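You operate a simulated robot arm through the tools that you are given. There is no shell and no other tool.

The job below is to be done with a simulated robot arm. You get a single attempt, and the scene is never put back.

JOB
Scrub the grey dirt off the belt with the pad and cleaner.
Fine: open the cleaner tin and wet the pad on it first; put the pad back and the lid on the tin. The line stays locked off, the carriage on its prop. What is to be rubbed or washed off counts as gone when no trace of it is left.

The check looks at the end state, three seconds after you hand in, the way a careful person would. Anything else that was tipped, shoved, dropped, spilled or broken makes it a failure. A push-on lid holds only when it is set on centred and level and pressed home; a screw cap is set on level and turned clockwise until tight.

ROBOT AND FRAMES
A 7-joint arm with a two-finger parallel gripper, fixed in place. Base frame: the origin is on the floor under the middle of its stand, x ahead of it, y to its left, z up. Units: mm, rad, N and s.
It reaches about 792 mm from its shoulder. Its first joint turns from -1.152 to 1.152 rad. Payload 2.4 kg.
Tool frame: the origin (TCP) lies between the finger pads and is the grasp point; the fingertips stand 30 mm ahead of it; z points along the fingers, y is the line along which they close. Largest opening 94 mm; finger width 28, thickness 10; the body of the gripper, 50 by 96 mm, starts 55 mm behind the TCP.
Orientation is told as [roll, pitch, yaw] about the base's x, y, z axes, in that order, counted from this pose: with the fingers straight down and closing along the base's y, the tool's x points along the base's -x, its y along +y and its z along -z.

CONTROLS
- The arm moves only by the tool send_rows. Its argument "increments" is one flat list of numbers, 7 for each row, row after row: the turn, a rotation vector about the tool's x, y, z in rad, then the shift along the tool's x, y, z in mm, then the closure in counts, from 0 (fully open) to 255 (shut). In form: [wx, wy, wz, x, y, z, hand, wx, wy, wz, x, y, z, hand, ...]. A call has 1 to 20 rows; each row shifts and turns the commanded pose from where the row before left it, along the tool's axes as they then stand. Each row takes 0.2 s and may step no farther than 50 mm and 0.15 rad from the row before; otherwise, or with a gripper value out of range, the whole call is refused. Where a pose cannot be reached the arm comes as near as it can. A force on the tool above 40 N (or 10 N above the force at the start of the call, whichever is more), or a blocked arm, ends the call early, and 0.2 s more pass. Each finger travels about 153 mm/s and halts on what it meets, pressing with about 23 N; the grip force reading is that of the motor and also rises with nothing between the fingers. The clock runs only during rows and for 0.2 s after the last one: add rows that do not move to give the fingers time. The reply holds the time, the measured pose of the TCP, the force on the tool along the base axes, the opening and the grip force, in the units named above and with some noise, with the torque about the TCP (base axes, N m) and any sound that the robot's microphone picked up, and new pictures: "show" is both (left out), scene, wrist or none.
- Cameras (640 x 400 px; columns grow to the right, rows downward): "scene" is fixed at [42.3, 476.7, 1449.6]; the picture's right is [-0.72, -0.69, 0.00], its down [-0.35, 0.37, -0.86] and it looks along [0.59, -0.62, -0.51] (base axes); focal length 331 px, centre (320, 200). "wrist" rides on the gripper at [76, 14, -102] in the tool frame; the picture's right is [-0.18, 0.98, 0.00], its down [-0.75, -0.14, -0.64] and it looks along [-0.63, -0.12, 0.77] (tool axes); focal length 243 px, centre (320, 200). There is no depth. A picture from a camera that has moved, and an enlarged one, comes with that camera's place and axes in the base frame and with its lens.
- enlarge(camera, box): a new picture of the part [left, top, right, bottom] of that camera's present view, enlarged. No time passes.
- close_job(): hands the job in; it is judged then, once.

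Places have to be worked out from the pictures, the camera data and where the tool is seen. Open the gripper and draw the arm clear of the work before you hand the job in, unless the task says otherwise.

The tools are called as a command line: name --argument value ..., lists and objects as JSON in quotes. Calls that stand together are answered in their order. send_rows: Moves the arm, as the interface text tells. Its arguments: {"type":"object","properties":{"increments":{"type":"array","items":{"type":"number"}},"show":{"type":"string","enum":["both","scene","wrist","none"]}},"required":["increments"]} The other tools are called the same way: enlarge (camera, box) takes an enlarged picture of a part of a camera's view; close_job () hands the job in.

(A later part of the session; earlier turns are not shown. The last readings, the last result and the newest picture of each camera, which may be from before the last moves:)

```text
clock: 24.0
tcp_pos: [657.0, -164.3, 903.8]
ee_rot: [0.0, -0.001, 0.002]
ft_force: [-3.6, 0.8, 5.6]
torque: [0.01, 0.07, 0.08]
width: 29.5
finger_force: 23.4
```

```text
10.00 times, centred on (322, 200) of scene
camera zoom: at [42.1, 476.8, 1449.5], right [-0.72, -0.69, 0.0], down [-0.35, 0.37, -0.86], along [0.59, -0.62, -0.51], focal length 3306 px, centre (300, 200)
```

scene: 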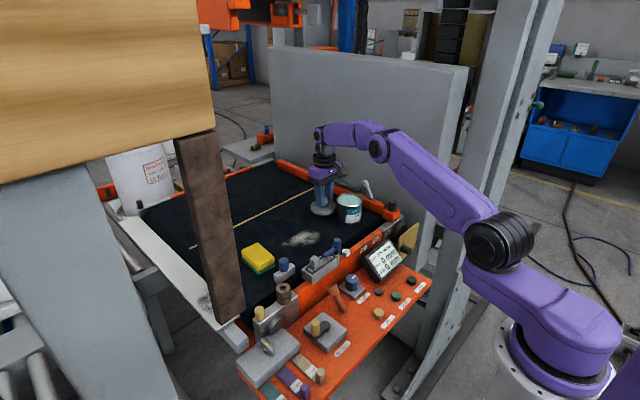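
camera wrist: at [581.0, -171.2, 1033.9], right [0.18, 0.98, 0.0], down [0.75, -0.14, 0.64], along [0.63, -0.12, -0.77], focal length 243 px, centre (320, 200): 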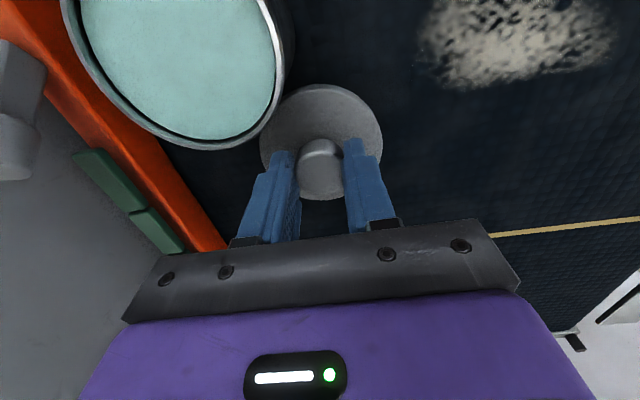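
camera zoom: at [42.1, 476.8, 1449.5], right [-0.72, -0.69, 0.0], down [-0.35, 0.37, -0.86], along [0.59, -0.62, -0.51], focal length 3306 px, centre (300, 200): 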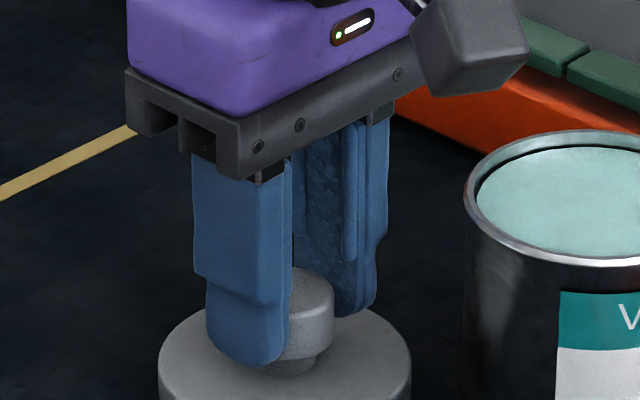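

Contact: fz is about 5.6 N at TCP z≈903, so the lid is on the belt. I'll release it and retreat straight up.

send_rows --increments '[0, 0, 0, 0, 0, 0, 160, 0, 0, 0, 0, 0, 0, 130, 0, 0, 0, 0, 0, 0, 110, 0, 0, 0, 0, 0, 0, 110, 0, 0, 0, 0, 0, -10, 110, 0, 0, 0, 0, 0, -20, 110, 0, 0, 0, 0, 0, -25, 90, 0, 0, 0, 0, 0, -25, 60, 0, 0, 0, 0, 0, -25, 0]' --show "both"

enlarge --camera "scene" --box '[280, 160, 408, 240]'

enlarge --camera "wrist" --box '[140, 0, 400, 162]'

```text
clock: 26.0
tcp_pos: [655.8, -160.4, 1006.1]
ee_rot: [0.001, 0.0, 0.0]
ft_force: [0.2, 0.4, 0.3]
torque: [0.01, 0.0, 0.04]
width: 93.9
finger_force: 0.1
camera wrist: at [579.0, -146.3, 1108.6], right [0.18, 0.98, 0.0], down [0.75, -0.14, 0.64], along [0.63, -0.12, -0.77], focal length 243 px, centre (320, 200)
```

scene: 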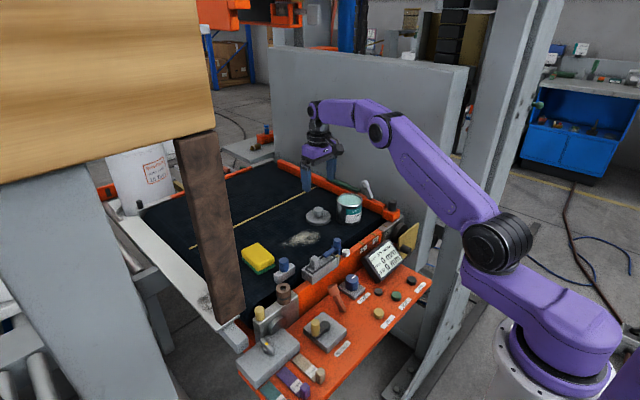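
wrist: 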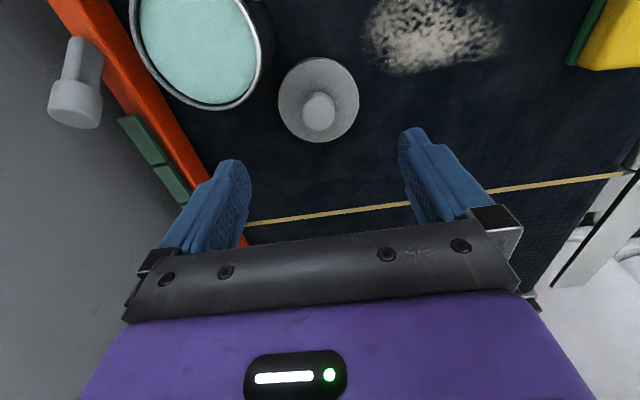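

```text
5.00 times, centred on (344, 200) of scene
camera zoom: at [42.2, 476.7, 1449.6], right [-0.72, -0.69, 0.0], down [-0.35, 0.37, -0.86], along [0.59, -0.62, -0.51], focal length 1653 px, centre (200, 200)
```

zoom: 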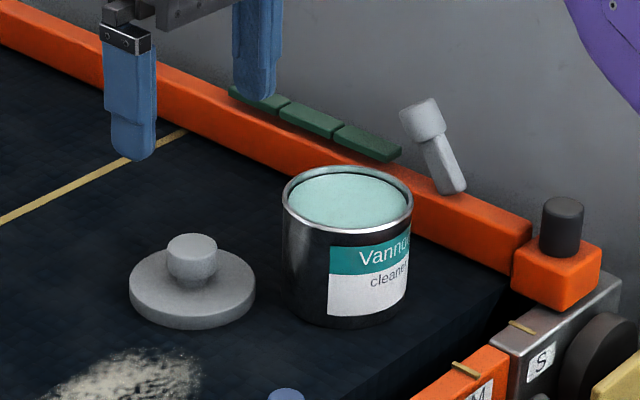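

```text
2.46 times, centred on (270, 81) of wrist
camera zoom: at [579.0, -146.3, 1108.6], right [0.18, 0.98, 0.0], down [0.75, -0.14, 0.64], along [0.63, -0.12, -0.77], focal length 597 px, centre (443, 493)
```

zoom: 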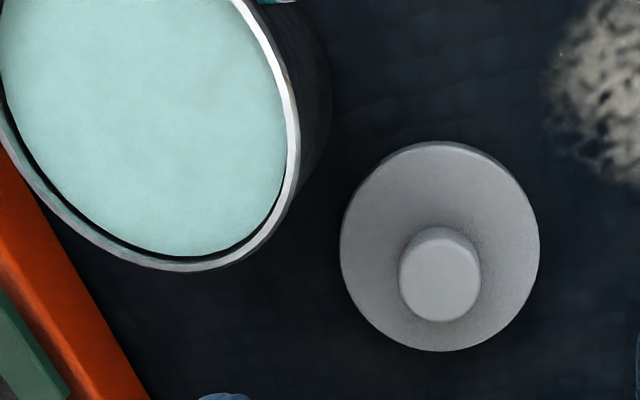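

The lid is standing upright on a clean spot. Now I'll travel to a hover above the pad for a straight-down look.

send_rows --increments '[0, 0, 0, 2, 10, -10, 0, 0, 0, 0, 3, 26, -6, 0, 0, 0, 0, 3, 30, 0, 0, 0, 0, 0, 3, 30, 0, 0, 0, 0, 0, 3, 30, 0, 0, 0, 0, 0, 3, 30, 0, 0, 0, 0, 0, 3, 30, 0, 0, 0, 0, 0, 3, 30, 0, 0, 0, 0, 0, 3, 28, 0, 0, 0, 0, 0, 0, 16, 0, 0, 0, 0, 0, 0, 0, 0, 0, 0, 0, 0, 0, 0, 0, 0]' --show "both"

enlarge --camera "wrist" --box '[220, 20, 420, 145]'

```text
clock: 28.6
tcp_pos: [633.3, 97.7, 1025.8]
ee_rot: [-0.002, 0.002, 0.001]
ft_force: [-0.3, 0.5, -0.2]
torque: [0.02, -0.03, -0.04]
width: 94.0
finger_force: 0.1
camera wrist: at [556.5, 113.1, 1127.9], right [0.18, 0.98, 0.0], down [0.75, -0.14, 0.64], along [0.63, -0.12, -0.77], focal length 243 px, centre (320, 200)
```

scene: 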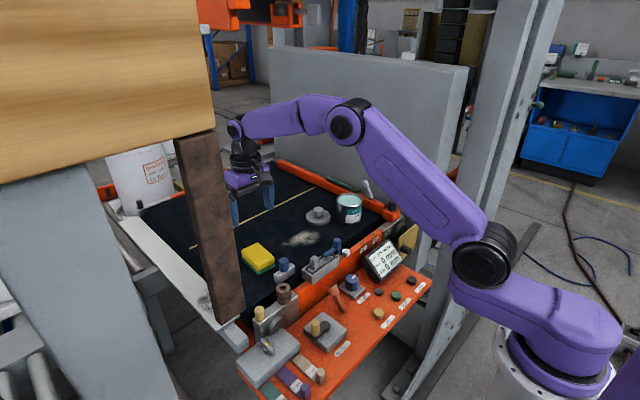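
wrist: 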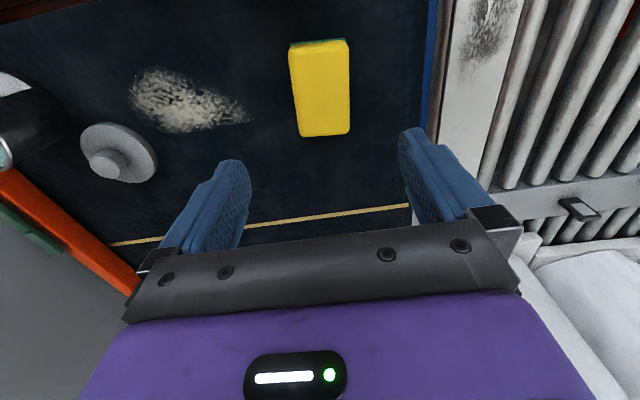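

```text
3.20 times, centred on (320, 82) of wrist
camera zoom: at [556.5, 113.1, 1127.9], right [0.18, 0.98, 0.0], down [0.75, -0.14, 0.64], along [0.63, -0.12, -0.77], focal length 776 px, centre (320, 576)
```

zoom: 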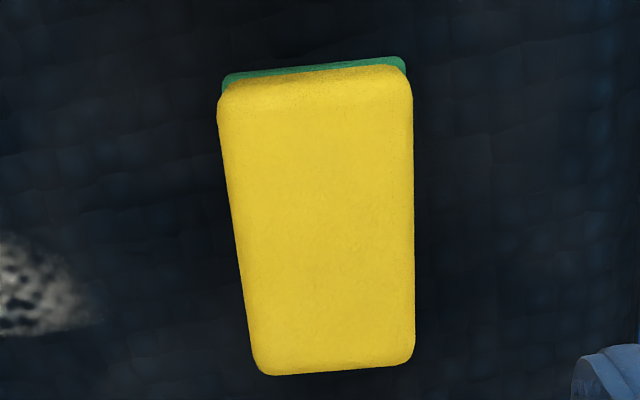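

The pad is centred at about (630,100), turned about -6° from the base axes, and roughly 84×55 mm. I'll align the yaw (+0.105 about the tool z) and descend part way to check.

send_rows --increments '[0, 0, 0, 3.3, 2.8, 0, 0, 0, 0, 0.105, 0, 0, 0, 0, 0, 0, 0, 0, 0, 20, 0, 0, 0, 0, 0, 0, 20, 0, 0, 0, 0, 0, 0, 20, 0, 0, 0, 0, 0, 0, 20, 0, 0, 0, 0, 0, 0, 0, 0]' --show "both"

enlarge --camera "wrist" --box '[180, 40, 460, 215]'

enlarge --camera "scene" --box '[200, 190, 328, 270]'

```text
clock: 30.2
tcp_pos: [628.8, 100.9, 942.7]
ee_rot: [0.0, 0.0, -0.103]
ft_force: [-0.9, -0.7, 0.5]
torque: [0.01, -0.01, -0.02]
width: 93.9
finger_force: 0.1
camera wrist: at [555.3, 123.6, 1044.4], right [0.29, 0.96, 0.0], down [0.73, -0.22, 0.64], along [0.62, -0.18, -0.77], focal length 243 px, centre (320, 200)
```

scene: 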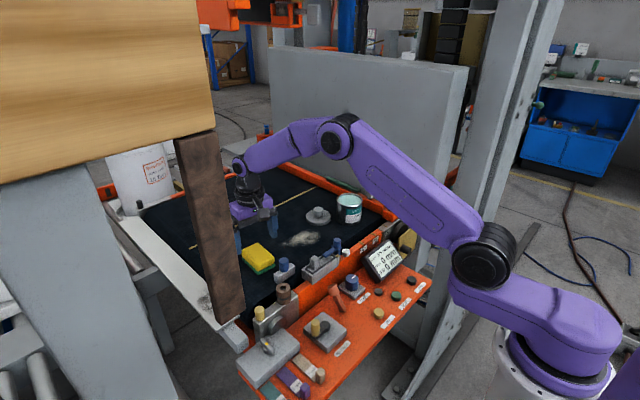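
wrist: 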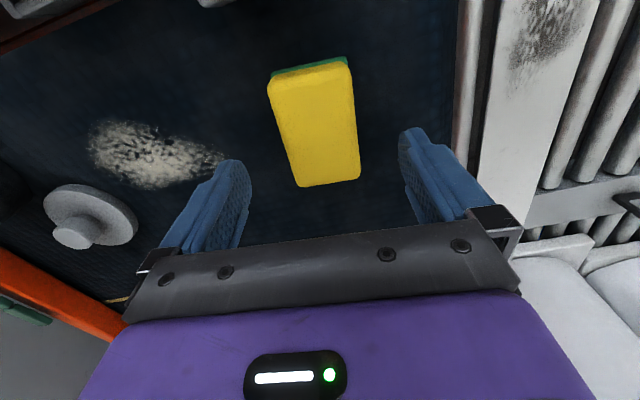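

```text
2.29 times, centred on (320, 128) of wrist
camera zoom: at [555.3, 123.6, 1044.4], right [0.29, 0.96, 0.0], down [0.73, -0.22, 0.64], along [0.62, -0.18, -0.77], focal length 555 px, centre (320, 366)
```

zoom: 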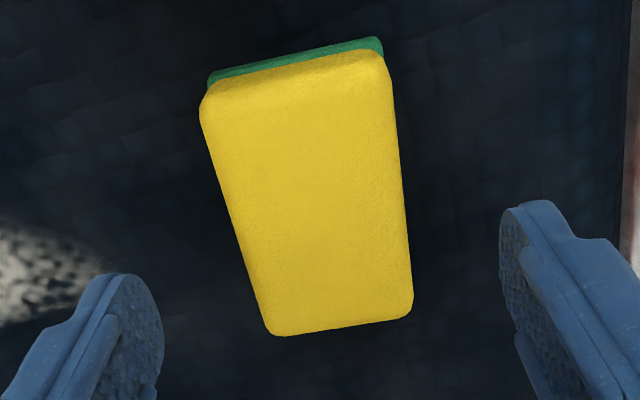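

```text
5.00 times, centred on (264, 230) of scene
camera zoom: at [42.3, 476.7, 1449.6], right [-0.72, -0.69, 0.0], down [-0.35, 0.37, -0.86], along [0.59, -0.62, -0.51], focal length 1653 px, centre (600, 50)
```

zoom: 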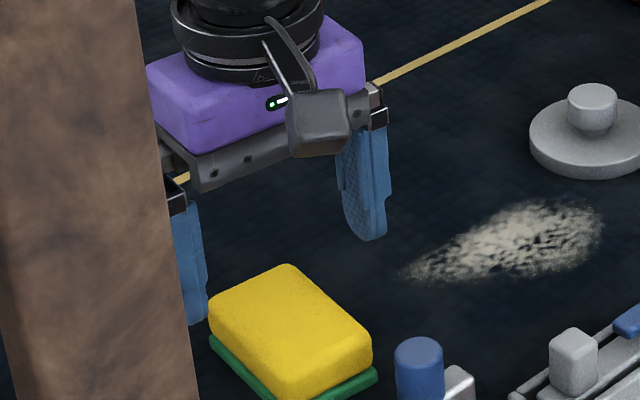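

The alignment looks good, with the pad at (629,102) and yaw about -6°. I'll shift +1 mm in y and descend so the tips are around 8 mm above the belt, watching the force.

send_rows --increments '[0, 0, 0, 0, 1, 15, 0, 0, 0, 0, 0, 0, 15, 0, 0, 0, 0, 0, 0, 10, 0, 0, 0, 0, 0, 0, 7, 0, 0, 0, 0, 0, 0, 3, 0, 0, 0, 0, 0, 0, 0, 0]' --show "both"

enlarge --camera "scene" --box '[200, 200, 328, 280]'

enlarge --camera "wrist" --box '[180, 60, 460, 235]'

```text
clock: 31.6
tcp_pos: [628.5, 100.0, 892.8]
ee_rot: [0.0, 0.001, -0.106]
ft_force: [0.4, -0.5, -0.8]
torque: [-0.02, 0.0, -0.01]
width: 93.9
finger_force: 0.0
camera wrist: at [554.5, 122.7, 995.2], right [0.29, 0.96, 0.0], down [0.73, -0.22, 0.64], along [0.62, -0.18, -0.77], focal length 243 px, centre (320, 200)
```

scene: 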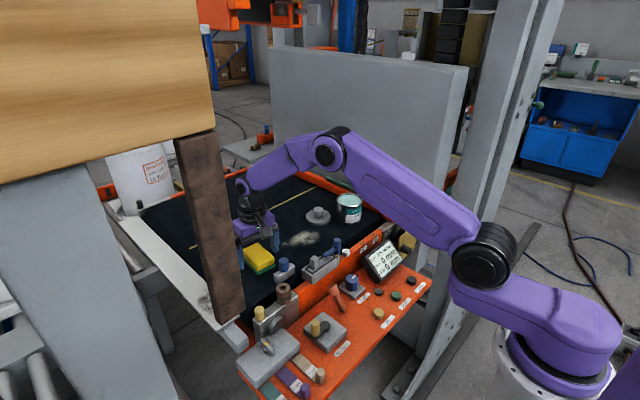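
wrist: 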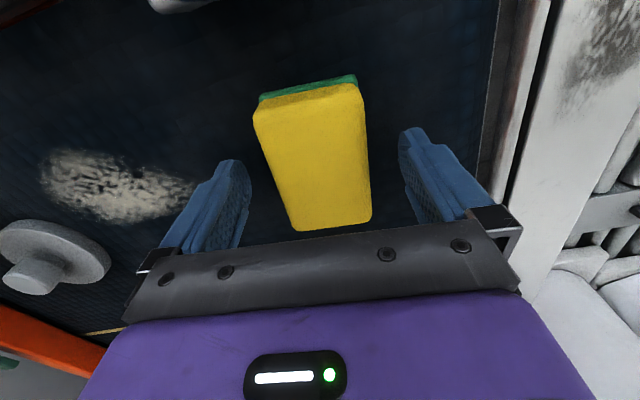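

```text
5.00 times, centred on (264, 240) of scene
camera zoom: at [42.3, 476.7, 1449.6], right [-0.72, -0.69, 0.0], down [-0.35, 0.37, -0.86], along [0.59, -0.62, -0.51], focal length 1653 px, centre (600, 0)
```

zoom: 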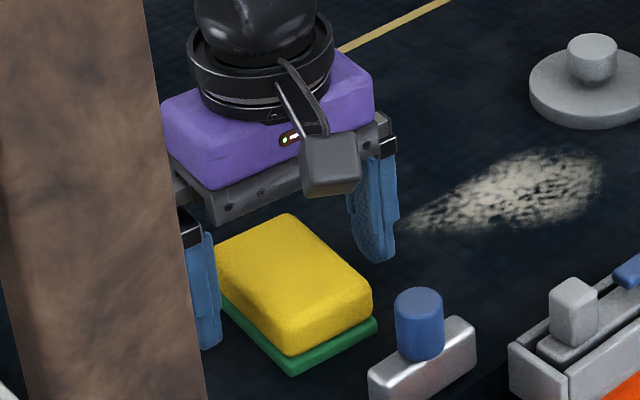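

```text
2.29 times, centred on (320, 148) of wrist
camera zoom: at [554.5, 122.7, 995.2], right [0.29, 0.96, 0.0], down [0.73, -0.22, 0.64], along [0.62, -0.18, -0.77], focal length 555 px, centre (320, 320)
```

zoom: 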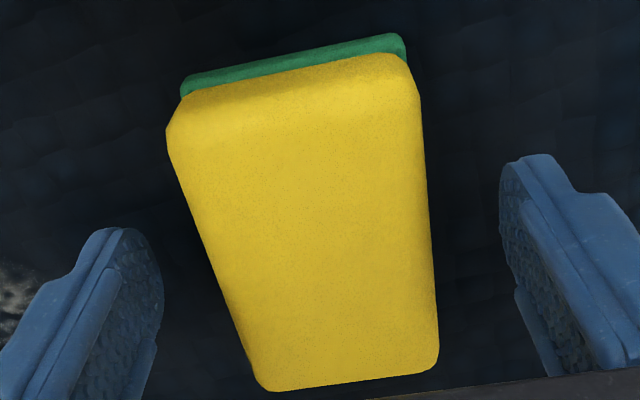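

Fingertips are at z≈863, straddling the pad with no contact. I'll nudge y by -1 mm and close progressively on the pad.

send_rows --increments '[0, 0, 0, 0, -1, 0, 60, 0, 0, 0, 0, 0, 0, 80, 0, 0, 0, 0, 0, 0, 95, 0, 0, 0, 0, 0, 0, 105, 0, 0, 0, 0, 0, 0, 115, 0, 0, 0, 0, 0, 0, 130, 0, 0, 0, 0, 0, 0, 150, 0, 0, 0, 0, 0, 0, 150]' --show "both"

enlarge --camera "scene" --box '[200, 200, 328, 280]'

enlarge --camera "wrist" --box '[180, 60, 460, 235]'

```text
clock: 33.4
tcp_pos: [630.1, 99.3, 892.7]
ee_rot: [-0.001, 0.0, -0.105]
ft_force: [0.2, 0.3, 0.6]
torque: [-0.02, -0.02, -0.05]
width: 53.7
finger_force: 23.3
camera wrist: at [555.0, 121.7, 995.1], right [0.29, 0.96, 0.0], down [0.73, -0.22, 0.64], along [0.62, -0.18, -0.77], focal length 243 px, centre (320, 200)
```

scene: 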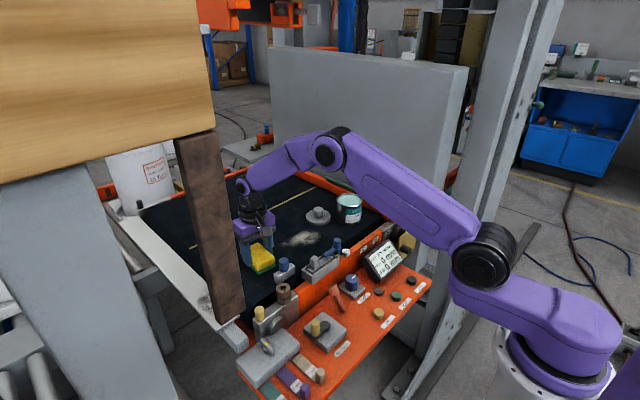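
wrist: 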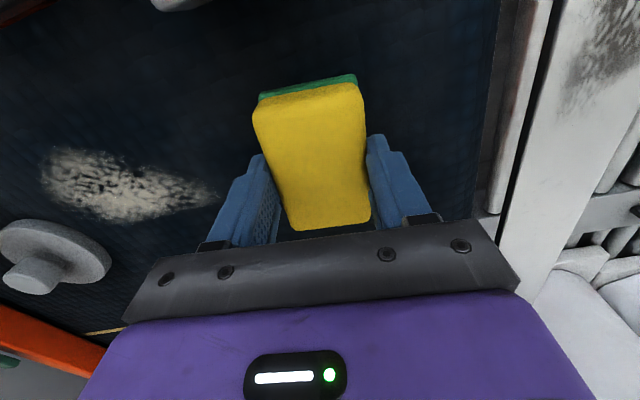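

```text
5.00 times, centred on (264, 240) of scene
camera zoom: at [42.3, 476.7, 1449.6], right [-0.72, -0.69, 0.0], down [-0.35, 0.37, -0.86], along [0.59, -0.62, -0.51], focal length 1653 px, centre (600, 0)
```

zoom: 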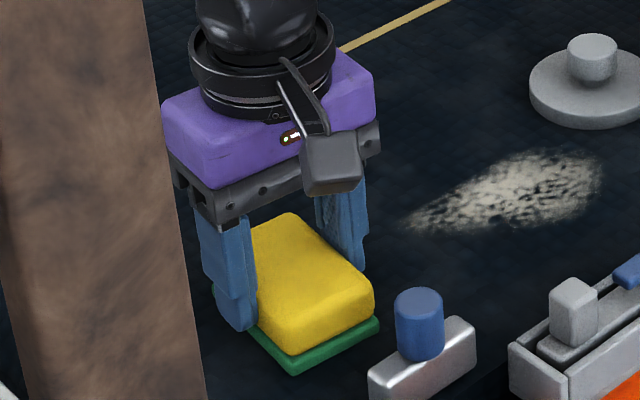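

```text
2.29 times, centred on (320, 148) of wrist
camera zoom: at [555.0, 121.7, 995.1], right [0.29, 0.96, 0.0], down [0.73, -0.22, 0.64], along [0.62, -0.18, -0.77], focal length 555 px, centre (320, 320)
```

zoom: 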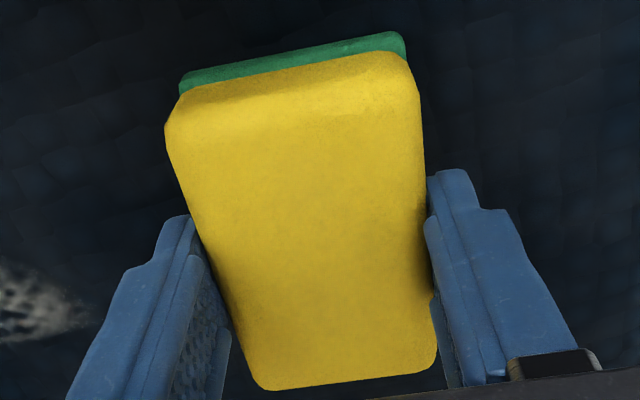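

The pad is held firmly (53.7 mm, 23 N); its home pose is TCP ≈ (629.7, 99.8, 892.7) with yaw -0.105. I'll lift it straight up, square the yaw in the air and check the hold.

send_rows --increments '[0, 0, 0, 0, 0, -3, 200, 0, 0, 0, 0, 0, -5, 200, 0, 0, 0, 0, 0, -10, 200, 0, 0, 0, 0, 0, -20, 200, 0, 0, 0, 0, 0, -25, 200, 0, 0, 0, 0, 0, -30, 200, 0, 0, 0, 0, 0, -35, 200, 0, 0, -0.105, 0, 0, 0, 200, 0, 0, 0, 0, 0, 0, 200]' --show "both"

enlarge --camera "scene" --box '[190, 140, 350, 240]'

```text
clock: 35.4
tcp_pos: [631.1, 101.4, 1022.5]
ee_rot: [-0.002, 0.0, 0.0]
ft_force: [-0.2, -0.4, -0.3]
torque: [0.01, 0.03, 0.01]
width: 54.1
finger_force: 23.2
camera wrist: at [553.6, 115.5, 1124.7], right [0.18, 0.98, 0.0], down [0.75, -0.14, 0.64], along [0.63, -0.12, -0.77], focal length 243 px, centre (320, 200)
```

scene: 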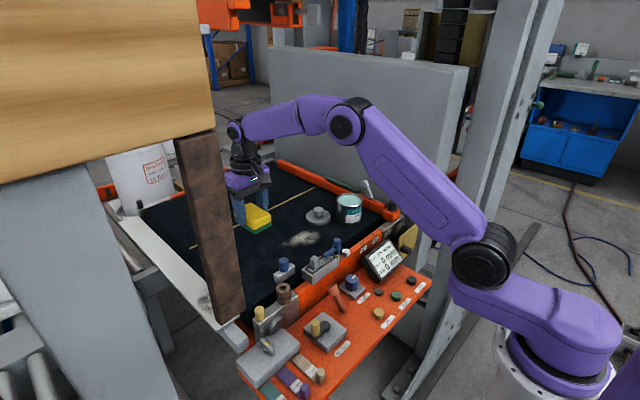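
wrist: 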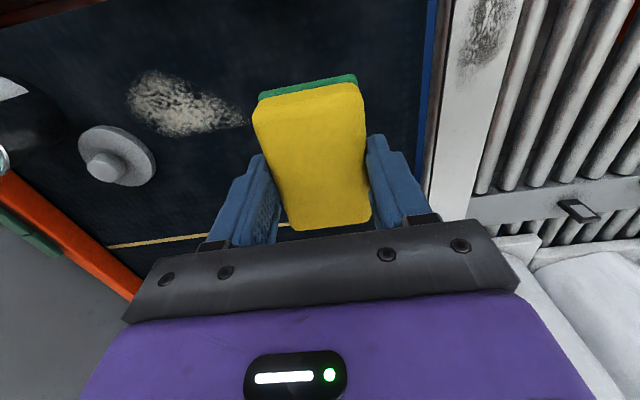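

```text
4.00 times, centred on (270, 190) of scene
camera zoom: at [42.3, 476.7, 1449.6], right [-0.72, -0.69, 0.0], down [-0.35, 0.37, -0.86], along [0.59, -0.62, -0.51], focal length 1323 px, centre (520, 240)
```

zoom: 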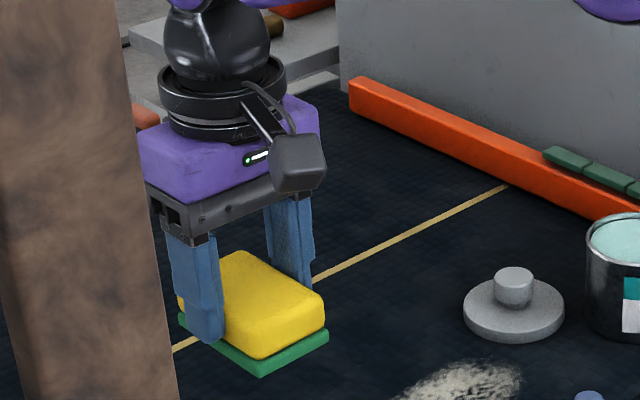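

The pad is held level. I'll carry it over to the tin at z≈1022, where the pad bottom is about 55 mm above the rim.

send_rows --increments '[0, 0, 0, 4, -20, 0, 200, 0, 0, 0, 4, -28, 0, 200, 0, 0, 0, 4, -30, 0, 200, 0, 0, 0, 4, -30, 0, 200, 0, 0, 0, 4, -30, 0, 200, 0, 0, 0, 4, -30, 0, 200, 0, 0, 0, 4, -30, 0, 200, 0, 0, 0, 4, -30, 0, 200, 0, 0, 0, 4, -30, 0, 200, 0, 0, 0, 4, -30, 0, 200, 0, 0, 0, 4, -25, 0, 200, 0, 0, 0, 0, -15, 0, 200, 0, 0, 0, 0, 0, 0, 200, 0, 0, 0, 0, 0, 0, 200]' --show "both"

enlarge --camera "scene" --box '[290, 140, 418, 220]'

enlarge --camera "wrist" --box '[180, 20, 460, 195]'

```text
clock: 38.4
tcp_pos: [583.2, -230.6, 1024.7]
ee_rot: [0.0, 0.0, 0.001]
ft_force: [0.7, 0.3, -0.3]
torque: [0.02, -0.03, -0.03]
width: 54.0
finger_force: 23.2
camera wrist: at [507.7, -214.3, 1125.1], right [0.18, 0.98, 0.0], down [0.75, -0.14, 0.64], along [0.63, -0.12, -0.77], focal length 243 px, centre (320, 200)
```

scene: 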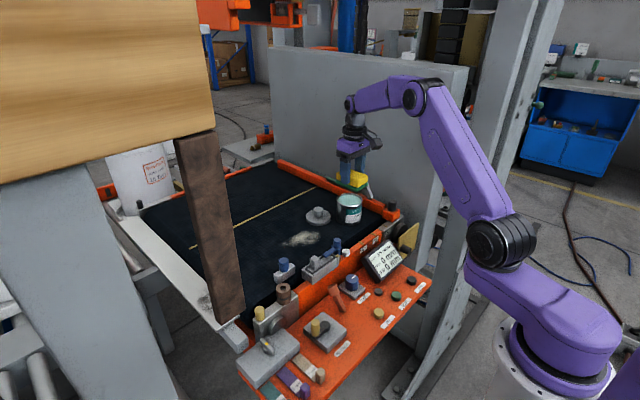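
wrist: 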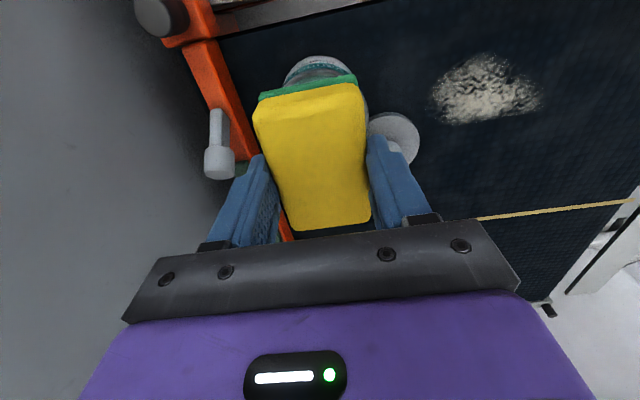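

```text
5.00 times, centred on (354, 180) of scene
camera zoom: at [42.3, 476.7, 1449.6], right [-0.72, -0.69, 0.0], down [-0.35, 0.37, -0.86], along [0.59, -0.62, -0.51], focal length 1653 px, centre (150, 300)
```

zoom: 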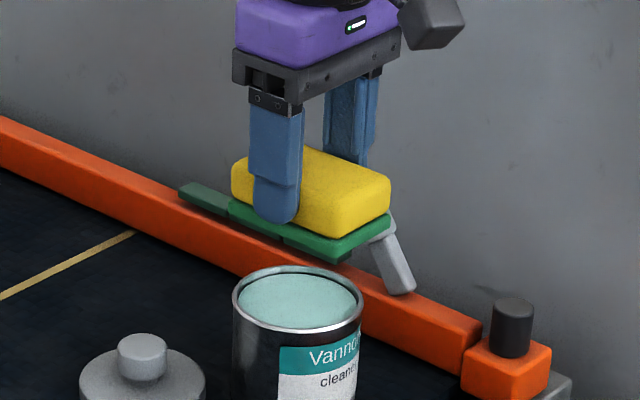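

```text
2.29 times, centred on (320, 108) of wrist
camera zoom: at [507.7, -214.3, 1125.1], right [0.18, 0.98, 0.0], down [0.75, -0.14, 0.64], along [0.63, -0.12, -0.77], focal length 555 px, centre (320, 411)
```

zoom: 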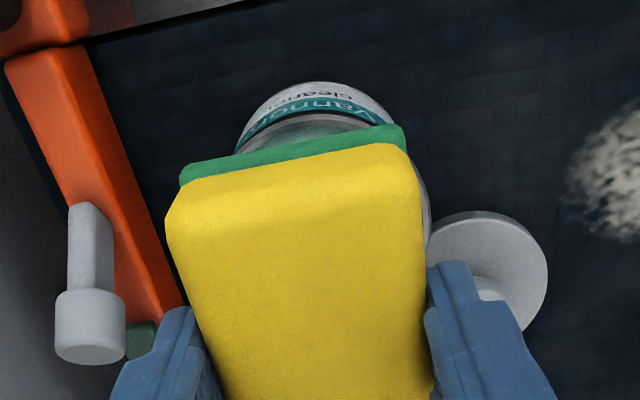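

The pad is centred above the tin, and the tin has not moved. I'll lower to just above the rim (expected contact around TCP z≈968) and then feel for contact.

send_rows --increments '[0, 0, 0, -3, 2, 10, 200, 0, 0, 0, 0, 0, 15, 200, 0, 0, 0, 0, 0, 12, 200, 0, 0, 0, 0, 0, 8, 200, 0, 0, 0, 0, 0, 4, 200, 0, 0, 0, 0, 0, 0, 200]' --show "none"

enlarge --camera "scene" --box '[300, 160, 396, 220]'

```text
clock: 39.8
tcp_pos: [587.3, -225.7, 972.5]
ee_rot: [0.001, 0.001, 0.001]
ft_force: [-0.2, 0.3, -0.6]
torque: [0.01, 0.03, 0.01]
width: 54.0
finger_force: 22.7
```

```text
6.67 times, centred on (348, 190) of scene
camera zoom: at [42.3, 476.7, 1449.6], right [-0.72, -0.69, 0.0], down [-0.35, 0.37, -0.86], along [0.59, -0.62, -0.51], focal length 2204 px, centre (133, 267)
```

zoom: 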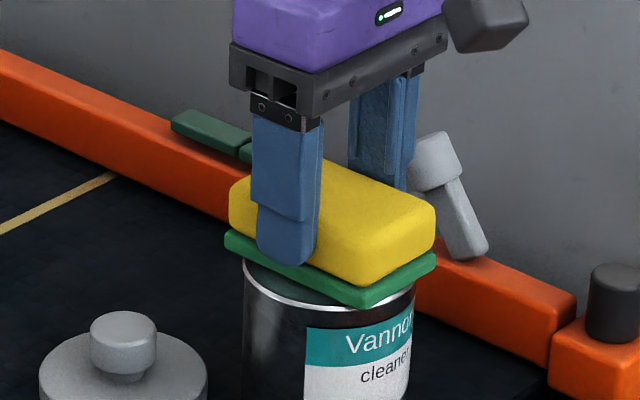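

The pad is just above the rim. I'll feel down in 1 mm steps.

send_rows --increments '[0, 0, 0, 0, 0, 1, 200, 0, 0, 0, 0, 0, 1, 200]' --show "none"

send_rows --increments '[0, 0, 0, 0, 0, 1, 200, 0, 0, 0, 0, 0, 1, 200]' --show "none"

enlarge --camera "scene" --box '[300, 160, 396, 220]'

```text
clock: 40.4
tcp_pos: [587.9, -226.2, 970.8]
ee_rot: [0.0, 0.002, 0.0]
ft_force: [-0.8, 0.1, 0.5]
torque: [-0.02, 0.0, -0.04]
width: 54.0
finger_force: 22.9
```

```text
clock: 41.0
tcp_pos: [586.8, -225.4, 969.3]
ee_rot: [0.0, 0.001, -0.001]
ft_force: [-0.5, 0.4, -0.4]
torque: [0.01, -0.01, 0.0]
width: 54.0
finger_force: 22.6
```

```text
6.67 times, centred on (348, 190) of scene
camera zoom: at [42.3, 476.7, 1449.6], right [-0.72, -0.69, 0.0], down [-0.35, 0.37, -0.86], along [0.59, -0.62, -0.51], focal length 2204 px, centre (133, 267)
```

zoom: 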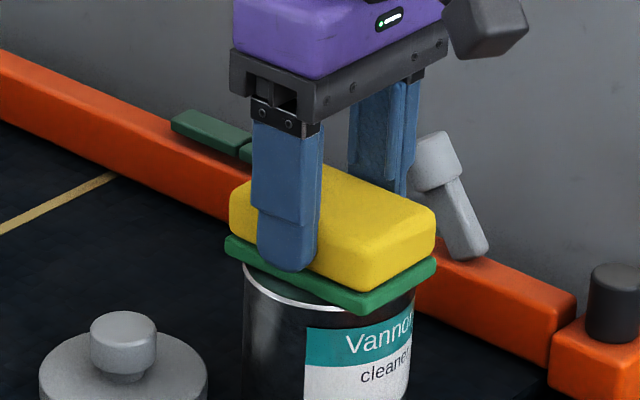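

No contact yet, so I'll keep going in 1 mm steps.

send_rows --increments '[0, 0, 0, 0, 0, 1, 200, 0, 0, 0, 0, 0, 0, 200]' --show "none"

send_rows --increments '[0, 0, 0, 0, 0, 1, 200, 0, 0, 0, 0, 0, 0, 200]' --show "none"

send_rows --increments '[0, 0, 0, 0, 0, 1, 200, 0, 0, 0, 0, 0, 0, 200]' --show "none"

```text
clock: 41.6
tcp_pos: [587.0, -225.4, 967.3]
ee_rot: [-0.001, 0.0, 0.0]
ft_force: [-0.6, -0.9, 2.8]
torque: [0.06, 0.05, -0.01]
width: 53.9
finger_force: 22.9
```

```text
clock: 42.2
tcp_pos: [586.5, -225.6, 968.4]
ee_rot: [0.001, 0.0, 0.0]
ft_force: [-1.1, 0.0, 5.5]
torque: [0.0, 0.06, 0.02]
width: 54.2
finger_force: 23.0
```

```text
clock: 42.8
tcp_pos: [588.2, -226.3, 967.3]
ee_rot: [0.0, -0.001, 0.0]
ft_force: [-4.5, 1.8, 15.7]
torque: [0.03, 0.2, 0.01]
width: 54.1
finger_force: 22.5
```

Contact is at TCP z≈967.8, now with about 16 N straight down. I'll look at the pad and tin before backing off.

enlarge --camera "scene" --box '[316, 172, 380, 212]'

enlarge --camera "wrist" --box '[180, 20, 460, 195]'

```text
10.00 times, centred on (348, 192) of scene
camera zoom: at [41.8, 476.9, 1449.5], right [-0.72, -0.69, 0.0], down [-0.35, 0.37, -0.86], along [0.59, -0.62, -0.51], focal length 3306 px, centre (40, 280)
```

zoom: 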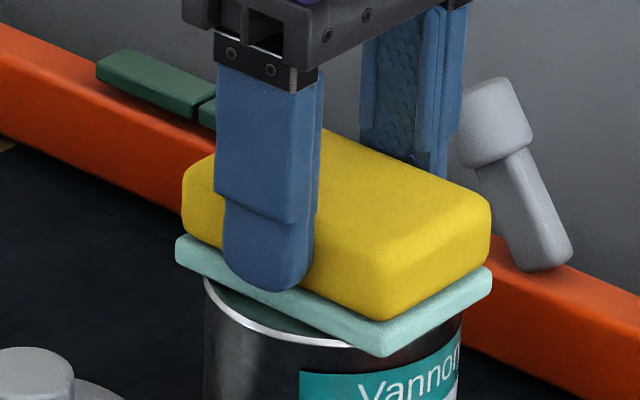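

```text
2.29 times, centred on (320, 108) of wrist
camera zoom: at [511.0, -210.7, 1069.5], right [0.18, 0.98, 0.0], down [0.75, -0.14, 0.64], along [0.63, -0.12, -0.77], focal length 555 px, centre (320, 411)
```

zoom: 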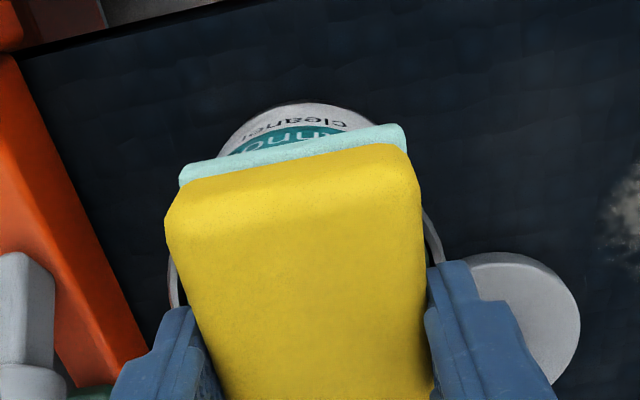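

The green scouring layer has turned mint, so the pad is wet. I'll lift slowly off the tin.

send_rows --increments '[0, 0, 0, 0, 0, -2, 200, 0, 0, 0, 0, 0, -3, 200, 0, 0, 0, 0, 0, -5, 200, 0, 0, 0, 0, 0, -10, 200, 0, 0, 0, 0, 0, -15, 200, 0, 0, 0, 0, 0, -15, 200, 0, 0, 0, 0, 0, 0, 200]' --show "both"

enlarge --camera "scene" --box '[300, 140, 396, 230]'

```text
clock: 44.4
tcp_pos: [586.7, -223.8, 1014.9]
ee_rot: [-0.002, 0.002, 0.001]
ft_force: [-0.6, -0.9, -0.3]
torque: [0.03, -0.01, 0.01]
width: 54.1
finger_force: 23.3
camera wrist: at [510.7, -208.8, 1116.0], right [0.18, 0.98, 0.0], down [0.75, -0.14, 0.64], along [0.63, -0.12, -0.77], focal length 243 px, centre (320, 200)
```

scene: 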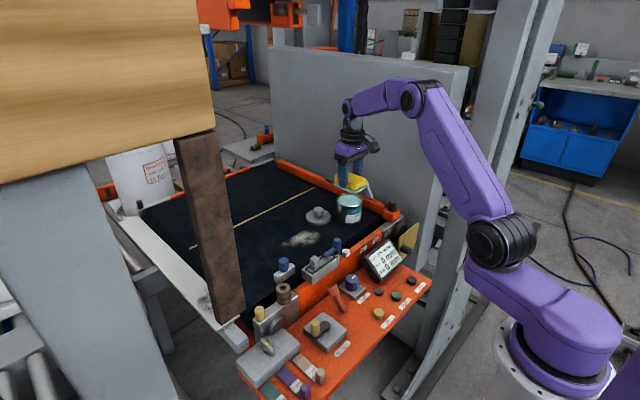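
wrist: 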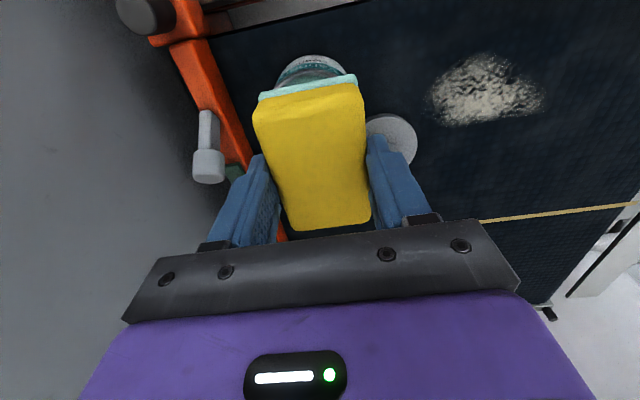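

```text
4.44 times, centred on (348, 185) of scene
camera zoom: at [42.3, 476.7, 1449.6], right [-0.72, -0.69, 0.0], down [-0.35, 0.37, -0.86], along [0.59, -0.62, -0.51], focal length 1470 px, centre (196, 267)
```

zoom: 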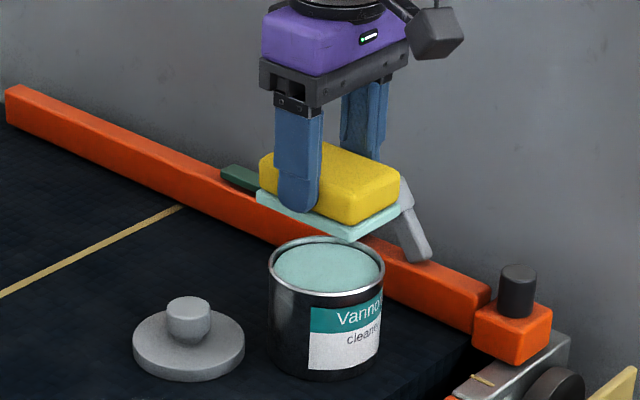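

The pad is evenly wetted and the tin is undisturbed. I'll move over the centre of the dirt at about (610,-45) and lower to 10 mm above the belt.

send_rows --increments '[0, 0, 0, -2, 20, 0, 200, 0, 0, 0, -3, 30, 0, 200, 0, 0, 0, -4, 30, 0, 200, 0, 0, 0, -4, 30, 0, 200, 0, 0, 0, -4, 30, 0, 200, 0, 0, 0, -4, 25, 0, 200, 0, 0, 0, -2, 15, 0, 200, 0, 0, 0, 0, 0, 25, 200, 0, 0, 0, 0, 0, 30, 200, 0, 0, 0, 0, 0, 30, 200, 0, 0, 0, 0, 0, 15, 200, 0, 0, 0, 0, 0, 10, 200, 0, 0, 0, 0, 0, 0, 200]' --show "both"

enlarge --camera "scene" --box '[250, 180, 378, 260]'

enlarge --camera "wrist" --box '[180, 20, 460, 195]'

```text
clock: 47.2
tcp_pos: [612.3, -47.7, 906.7]
ee_rot: [0.0, -0.001, 0.0]
ft_force: [-0.1, 0.1, -1.7]
torque: [-0.02, 0.03, 0.03]
width: 54.0
finger_force: 22.8
camera wrist: at [534.7, -31.6, 1008.2], right [0.18, 0.98, 0.0], down [0.75, -0.14, 0.64], along [0.63, -0.12, -0.77], focal length 243 px, centre (320, 200)
```

scene: 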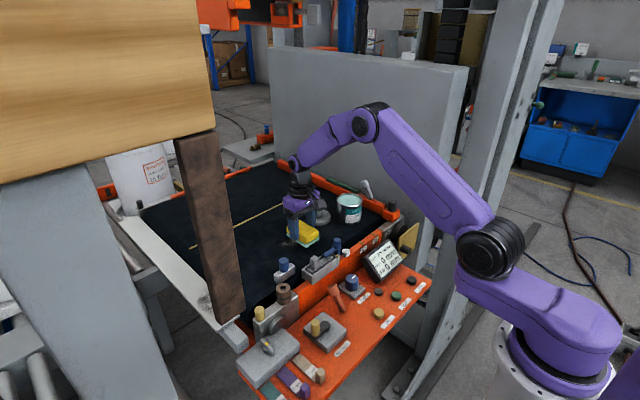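
wrist: 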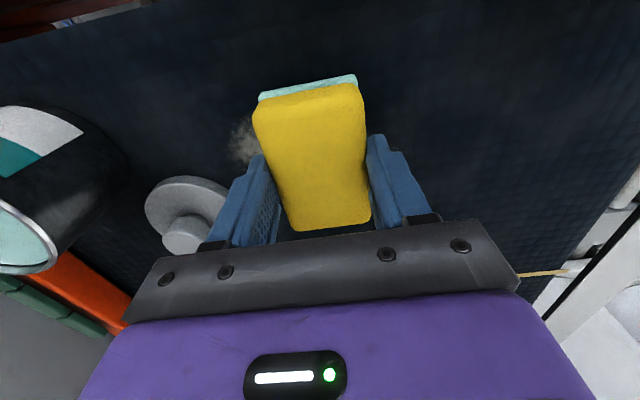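

```text
5.00 times, centred on (314, 220) of scene
camera zoom: at [42.3, 476.7, 1449.6], right [-0.72, -0.69, 0.0], down [-0.35, 0.37, -0.86], along [0.59, -0.62, -0.51], focal length 1653 px, centre (350, 100)
```

zoom: 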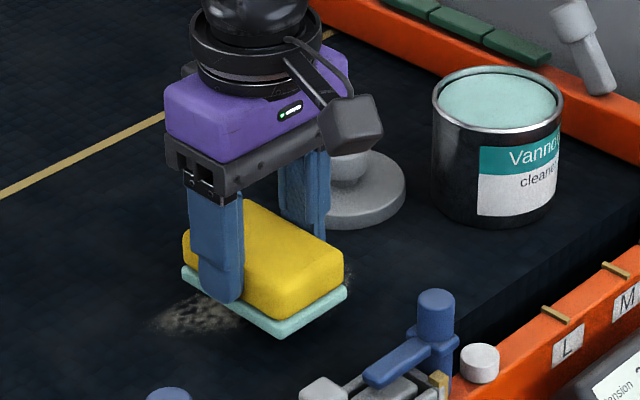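

```text
2.29 times, centred on (320, 108) of wrist
camera zoom: at [534.7, -31.6, 1008.2], right [0.18, 0.98, 0.0], down [0.75, -0.14, 0.64], along [0.63, -0.12, -0.77], focal length 555 px, centre (320, 411)
```

zoom: 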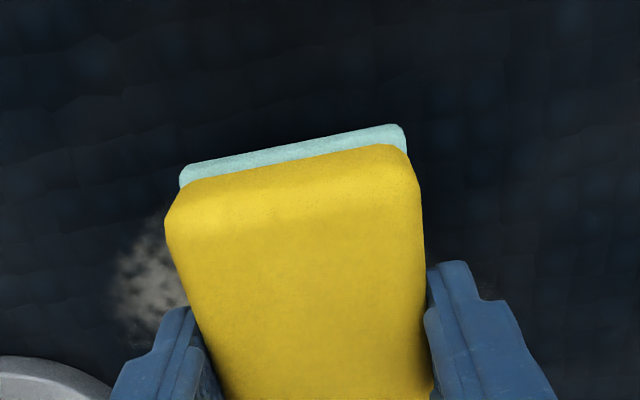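

The pad is level, 12 mm above the belt, with nothing in the way. I'll lower it to contact in small steps.

send_rows --increments '[0, 0, 0, 0, 0, 6, 200, 0, 0, 0, 0, 0, 3, 200, 0, 0, 0, 0, 0, 1, 200, 0, 0, 0, 0, 0, 0, 200]' --show "none"

send_rows --increments '[0, 0, 0, 0, 0, 1, 200, 0, 0, 0, 0, 0, 0, 200]' --show "none"

send_rows --increments '[0, 0, 0, 0, 0, 1, 200, 0, 0, 0, 0, 0, 0, 200]' --show "none"

```text
clock: 48.2
tcp_pos: [609.4, -48.9, 895.8]
ee_rot: [0.0, 0.0, 0.0]
ft_force: [0.9, 0.7, -0.4]
torque: [0.01, 0.03, 0.01]
width: 53.9
finger_force: 23.0
```

```text
clock: 48.8
tcp_pos: [610.4, -45.8, 894.5]
ee_rot: [0.0, -0.001, 0.0]
ft_force: [0.1, -0.4, -0.4]
torque: [-0.01, 0.0, 0.01]
width: 54.2
finger_force: 22.8
```

```text
clock: 49.4
tcp_pos: [611.5, -46.8, 893.8]
ee_rot: [0.0, 0.001, -0.001]
ft_force: [-0.4, 0.4, -0.2]
torque: [-0.02, -0.02, 0.0]
width: 54.0
finger_force: 23.1
```

send_rows --increments '[0, 0, 0, 0, 0, 1, 200, 0, 0, 0, 0, 0, 0, 200]' --show "none"

send_rows --increments '[0, 0, 0, 0, 0, 1, 200, 0, 0, 0, 0, 0, 0, 200]' --show "none"

```text
clock: 50.0
tcp_pos: [612.1, -46.4, 892.5]
ee_rot: [0.001, -0.002, -0.002]
ft_force: [-0.2, 0.7, 0.8]
torque: [0.0, -0.01, 0.01]
width: 53.8
finger_force: 22.7
```

```text
clock: 50.6
tcp_pos: [610.1, -45.0, 893.2]
ee_rot: [-0.002, -0.001, 0.001]
ft_force: [-0.4, -2.2, 11.4]
torque: [-0.03, 0.16, -0.01]
width: 53.8
finger_force: 23.4
```

Contact at about 11 N, a good scrubbing pressure. I'll run the first back-and-forth strokes along y, staying clear of the lid (pad edge no further than y≈-113).

send_rows --increments '[0, 0, 0, 0, -10, 0, 200, 0, 0, 0, 0, -10, 0, 200, 0, 0, 0, 0, -10, 0, 200, 0, 0, 0, 0, -10, 0, 200, 0, 0, 0, 0, 12, 0, 200, 0, 0, 0, 0, 12, 0, 200, 0, 0, 0, 0, 12, 0, 200, 0, 0, 0, 0, 12, 0, 200, 0, 0, 0, 0, 12, 0, 200, 0, 0, 0, 0, 12, 0, 200, 0, 0, 0, 0, 12, 0, 200, 0, 0, 0, 0, 8, 0, 200, 0, 0, 0, 0, -12, 0, 200, 0, 0, 0, 0, -12, 0, 200, 0, 0, 0, 0, -12, 0, 200, 0, 0, 0, 0, -12, 0, 200]' --show "both"

enlarge --camera "scene" --box '[250, 180, 378, 260]'

enlarge --camera "wrist" --box '[180, 20, 460, 195]'

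```text
clock: 54.0
tcp_pos: [609.0, -39.5, 892.3]
ee_rot: [0.002, -0.002, 0.001]
ft_force: [-0.9, 9.6, 9.7]
torque: [0.23, 0.2, -0.13]
width: 54.2
finger_force: 22.7
camera wrist: at [532.8, -25.5, 993.5], right [0.18, 0.98, 0.0], down [0.75, -0.14, 0.64], along [0.63, -0.12, -0.77], focal length 243 px, centre (320, 200)
```

scene: 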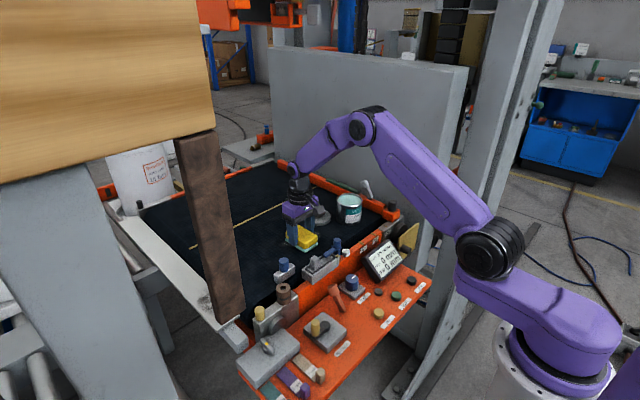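
wrist: 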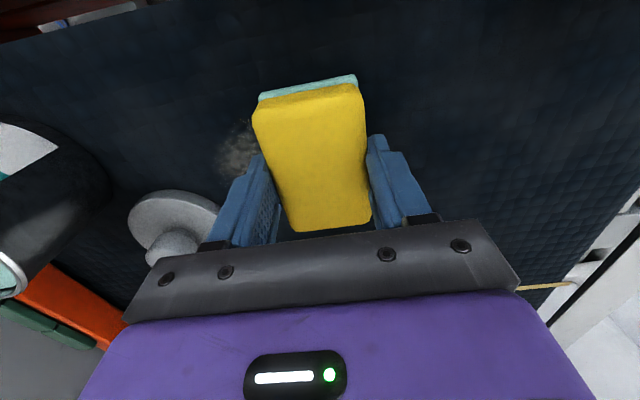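

```text
5.00 times, centred on (314, 220) of scene
camera zoom: at [42.0, 477.0, 1449.5], right [-0.72, -0.69, 0.0], down [-0.35, 0.37, -0.86], along [0.59, -0.62, -0.51], focal length 1653 px, centre (350, 100)
```

zoom: 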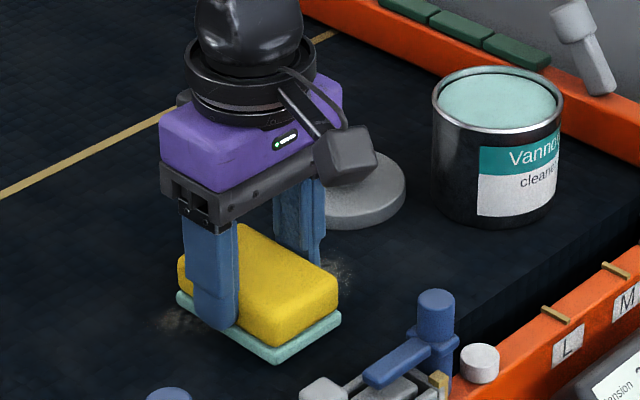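

```text
2.29 times, centred on (320, 108) of wrist
camera zoom: at [532.8, -25.5, 993.5], right [0.18, 0.98, 0.0], down [0.75, -0.14, 0.64], along [0.63, -0.12, -0.77], focal length 555 px, centre (320, 411)
```

zoom: 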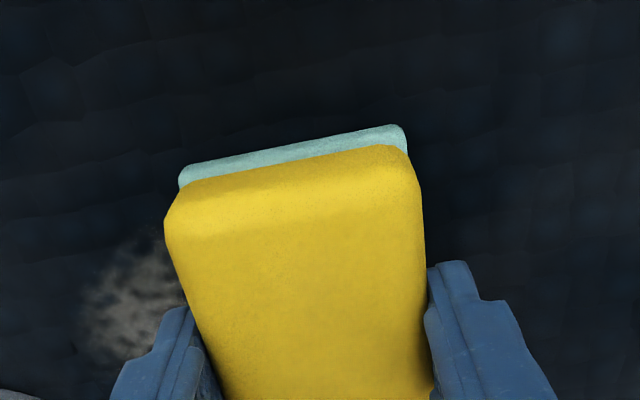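

The dirt is fading. I'll do more strokes, now slightly nearer in x (≈600) and reaching the -y edge.

send_rows --increments '[0, 0, 0, 10, -10, 0, 200, 0, 0, 0, 0, -12, 0, 200, 0, 0, 0, 0, -12, 0, 200, 0, 0, 0, 0, -10, 0, 200, 0, 0, 0, 0, -4, 0, 200, 0, 0, 0, 0, 12, 0, 200, 0, 0, 0, 0, 12, 0, 200, 0, 0, 0, 0, 12, 0, 200, 0, 0, 0, 0, -12, 0, 200, 0, 0, 0, 0, -12, 0, 200, 0, 0, 0, 0, -12, 0, 200, 0, 0, 0, 0, 12, 0, 200, 0, 0, 0, 0, 12, 0, 200, 0, 0, 0, 0, 12, 0, 200, 0, 0, 0, 0, 12, 0, 200, 0, 0, 0, 0, 12, 0, 200, 0, 0, 0, 0, 12, 0, 200, 0, 0, 0, 0, 12, 0, 200, 0, 0, 0, 0, 12, 0, 200]' --show "both"

enlarge --camera "scene" --box '[250, 180, 378, 260]'

enlarge --camera "wrist" --box '[120, 20, 400, 195]'

```text
clock: 58.0
tcp_pos: [599.0, 7.4, 892.4]
ee_rot: [-0.001, 0.001, 0.003]
ft_force: [0.1, -0.6, -0.4]
torque: [0.0, -0.01, 0.01]
width: 53.7
finger_force: 22.9
camera wrist: at [522.9, 21.7, 994.0], right [0.18, 0.98, 0.0], down [0.75, -0.14, 0.64], along [0.63, -0.12, -0.77], focal length 243 px, centre (320, 200)
```

scene: 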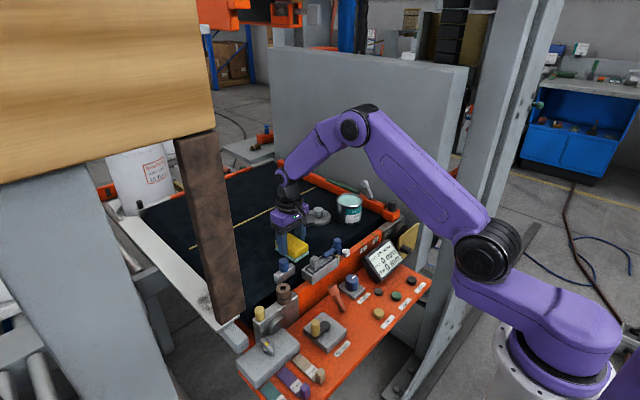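
wrist: 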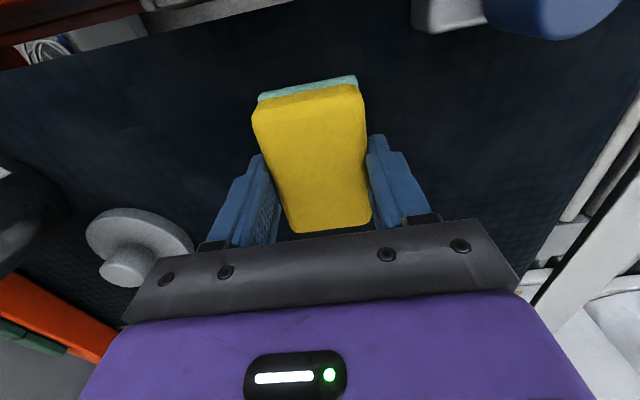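

```text
5.00 times, centred on (314, 220) of scene
camera zoom: at [42.3, 476.7, 1449.6], right [-0.72, -0.69, 0.0], down [-0.35, 0.37, -0.86], along [0.59, -0.62, -0.51], focal length 1653 px, centre (350, 100)
```

zoom: 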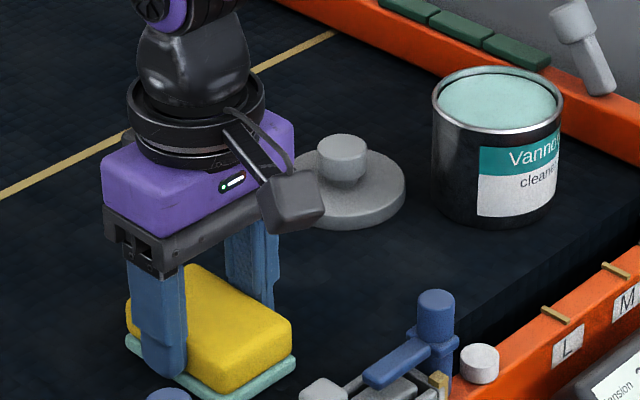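

```text
2.29 times, centred on (260, 108) of wrist
camera zoom: at [522.9, 21.7, 994.0], right [0.18, 0.98, 0.0], down [0.75, -0.14, 0.64], along [0.63, -0.12, -0.77], focal length 555 px, centre (457, 411)
```

zoom: 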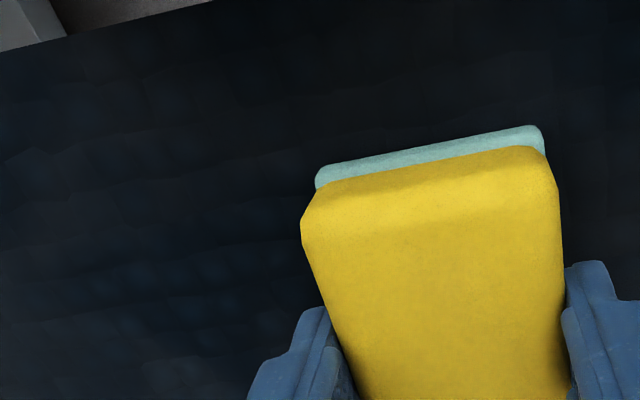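

The -y side looks clean in both views, but the contact force has dropped to near zero. I'll lower in 1 mm steps to restore pressure, then scrub the tail area.

send_rows --increments '[0, 0, 0, -5, 0, 1, 200, 0, 0, 0, -5, 0, 0, 200]' --show "none"

```text
clock: 58.6
tcp_pos: [609.8, 6.1, 891.0]
ee_rot: [0.0, 0.0, 0.0]
ft_force: [-2.3, -0.5, 2.6]
torque: [0.03, -0.06, 0.04]
width: 54.1
finger_force: 23.1
```

send_rows --increments '[0, 0, 0, -5, 0, 1, 200, 0, 0, 0, -5, 0, 0, 200]' --show "none"

```text
clock: 59.2
tcp_pos: [619.6, 5.8, 890.6]
ee_rot: [0.001, 0.0, 0.0]
ft_force: [-8.4, 1.3, 8.6]
torque: [0.08, 0.35, -0.04]
width: 54.0
finger_force: 22.7
```

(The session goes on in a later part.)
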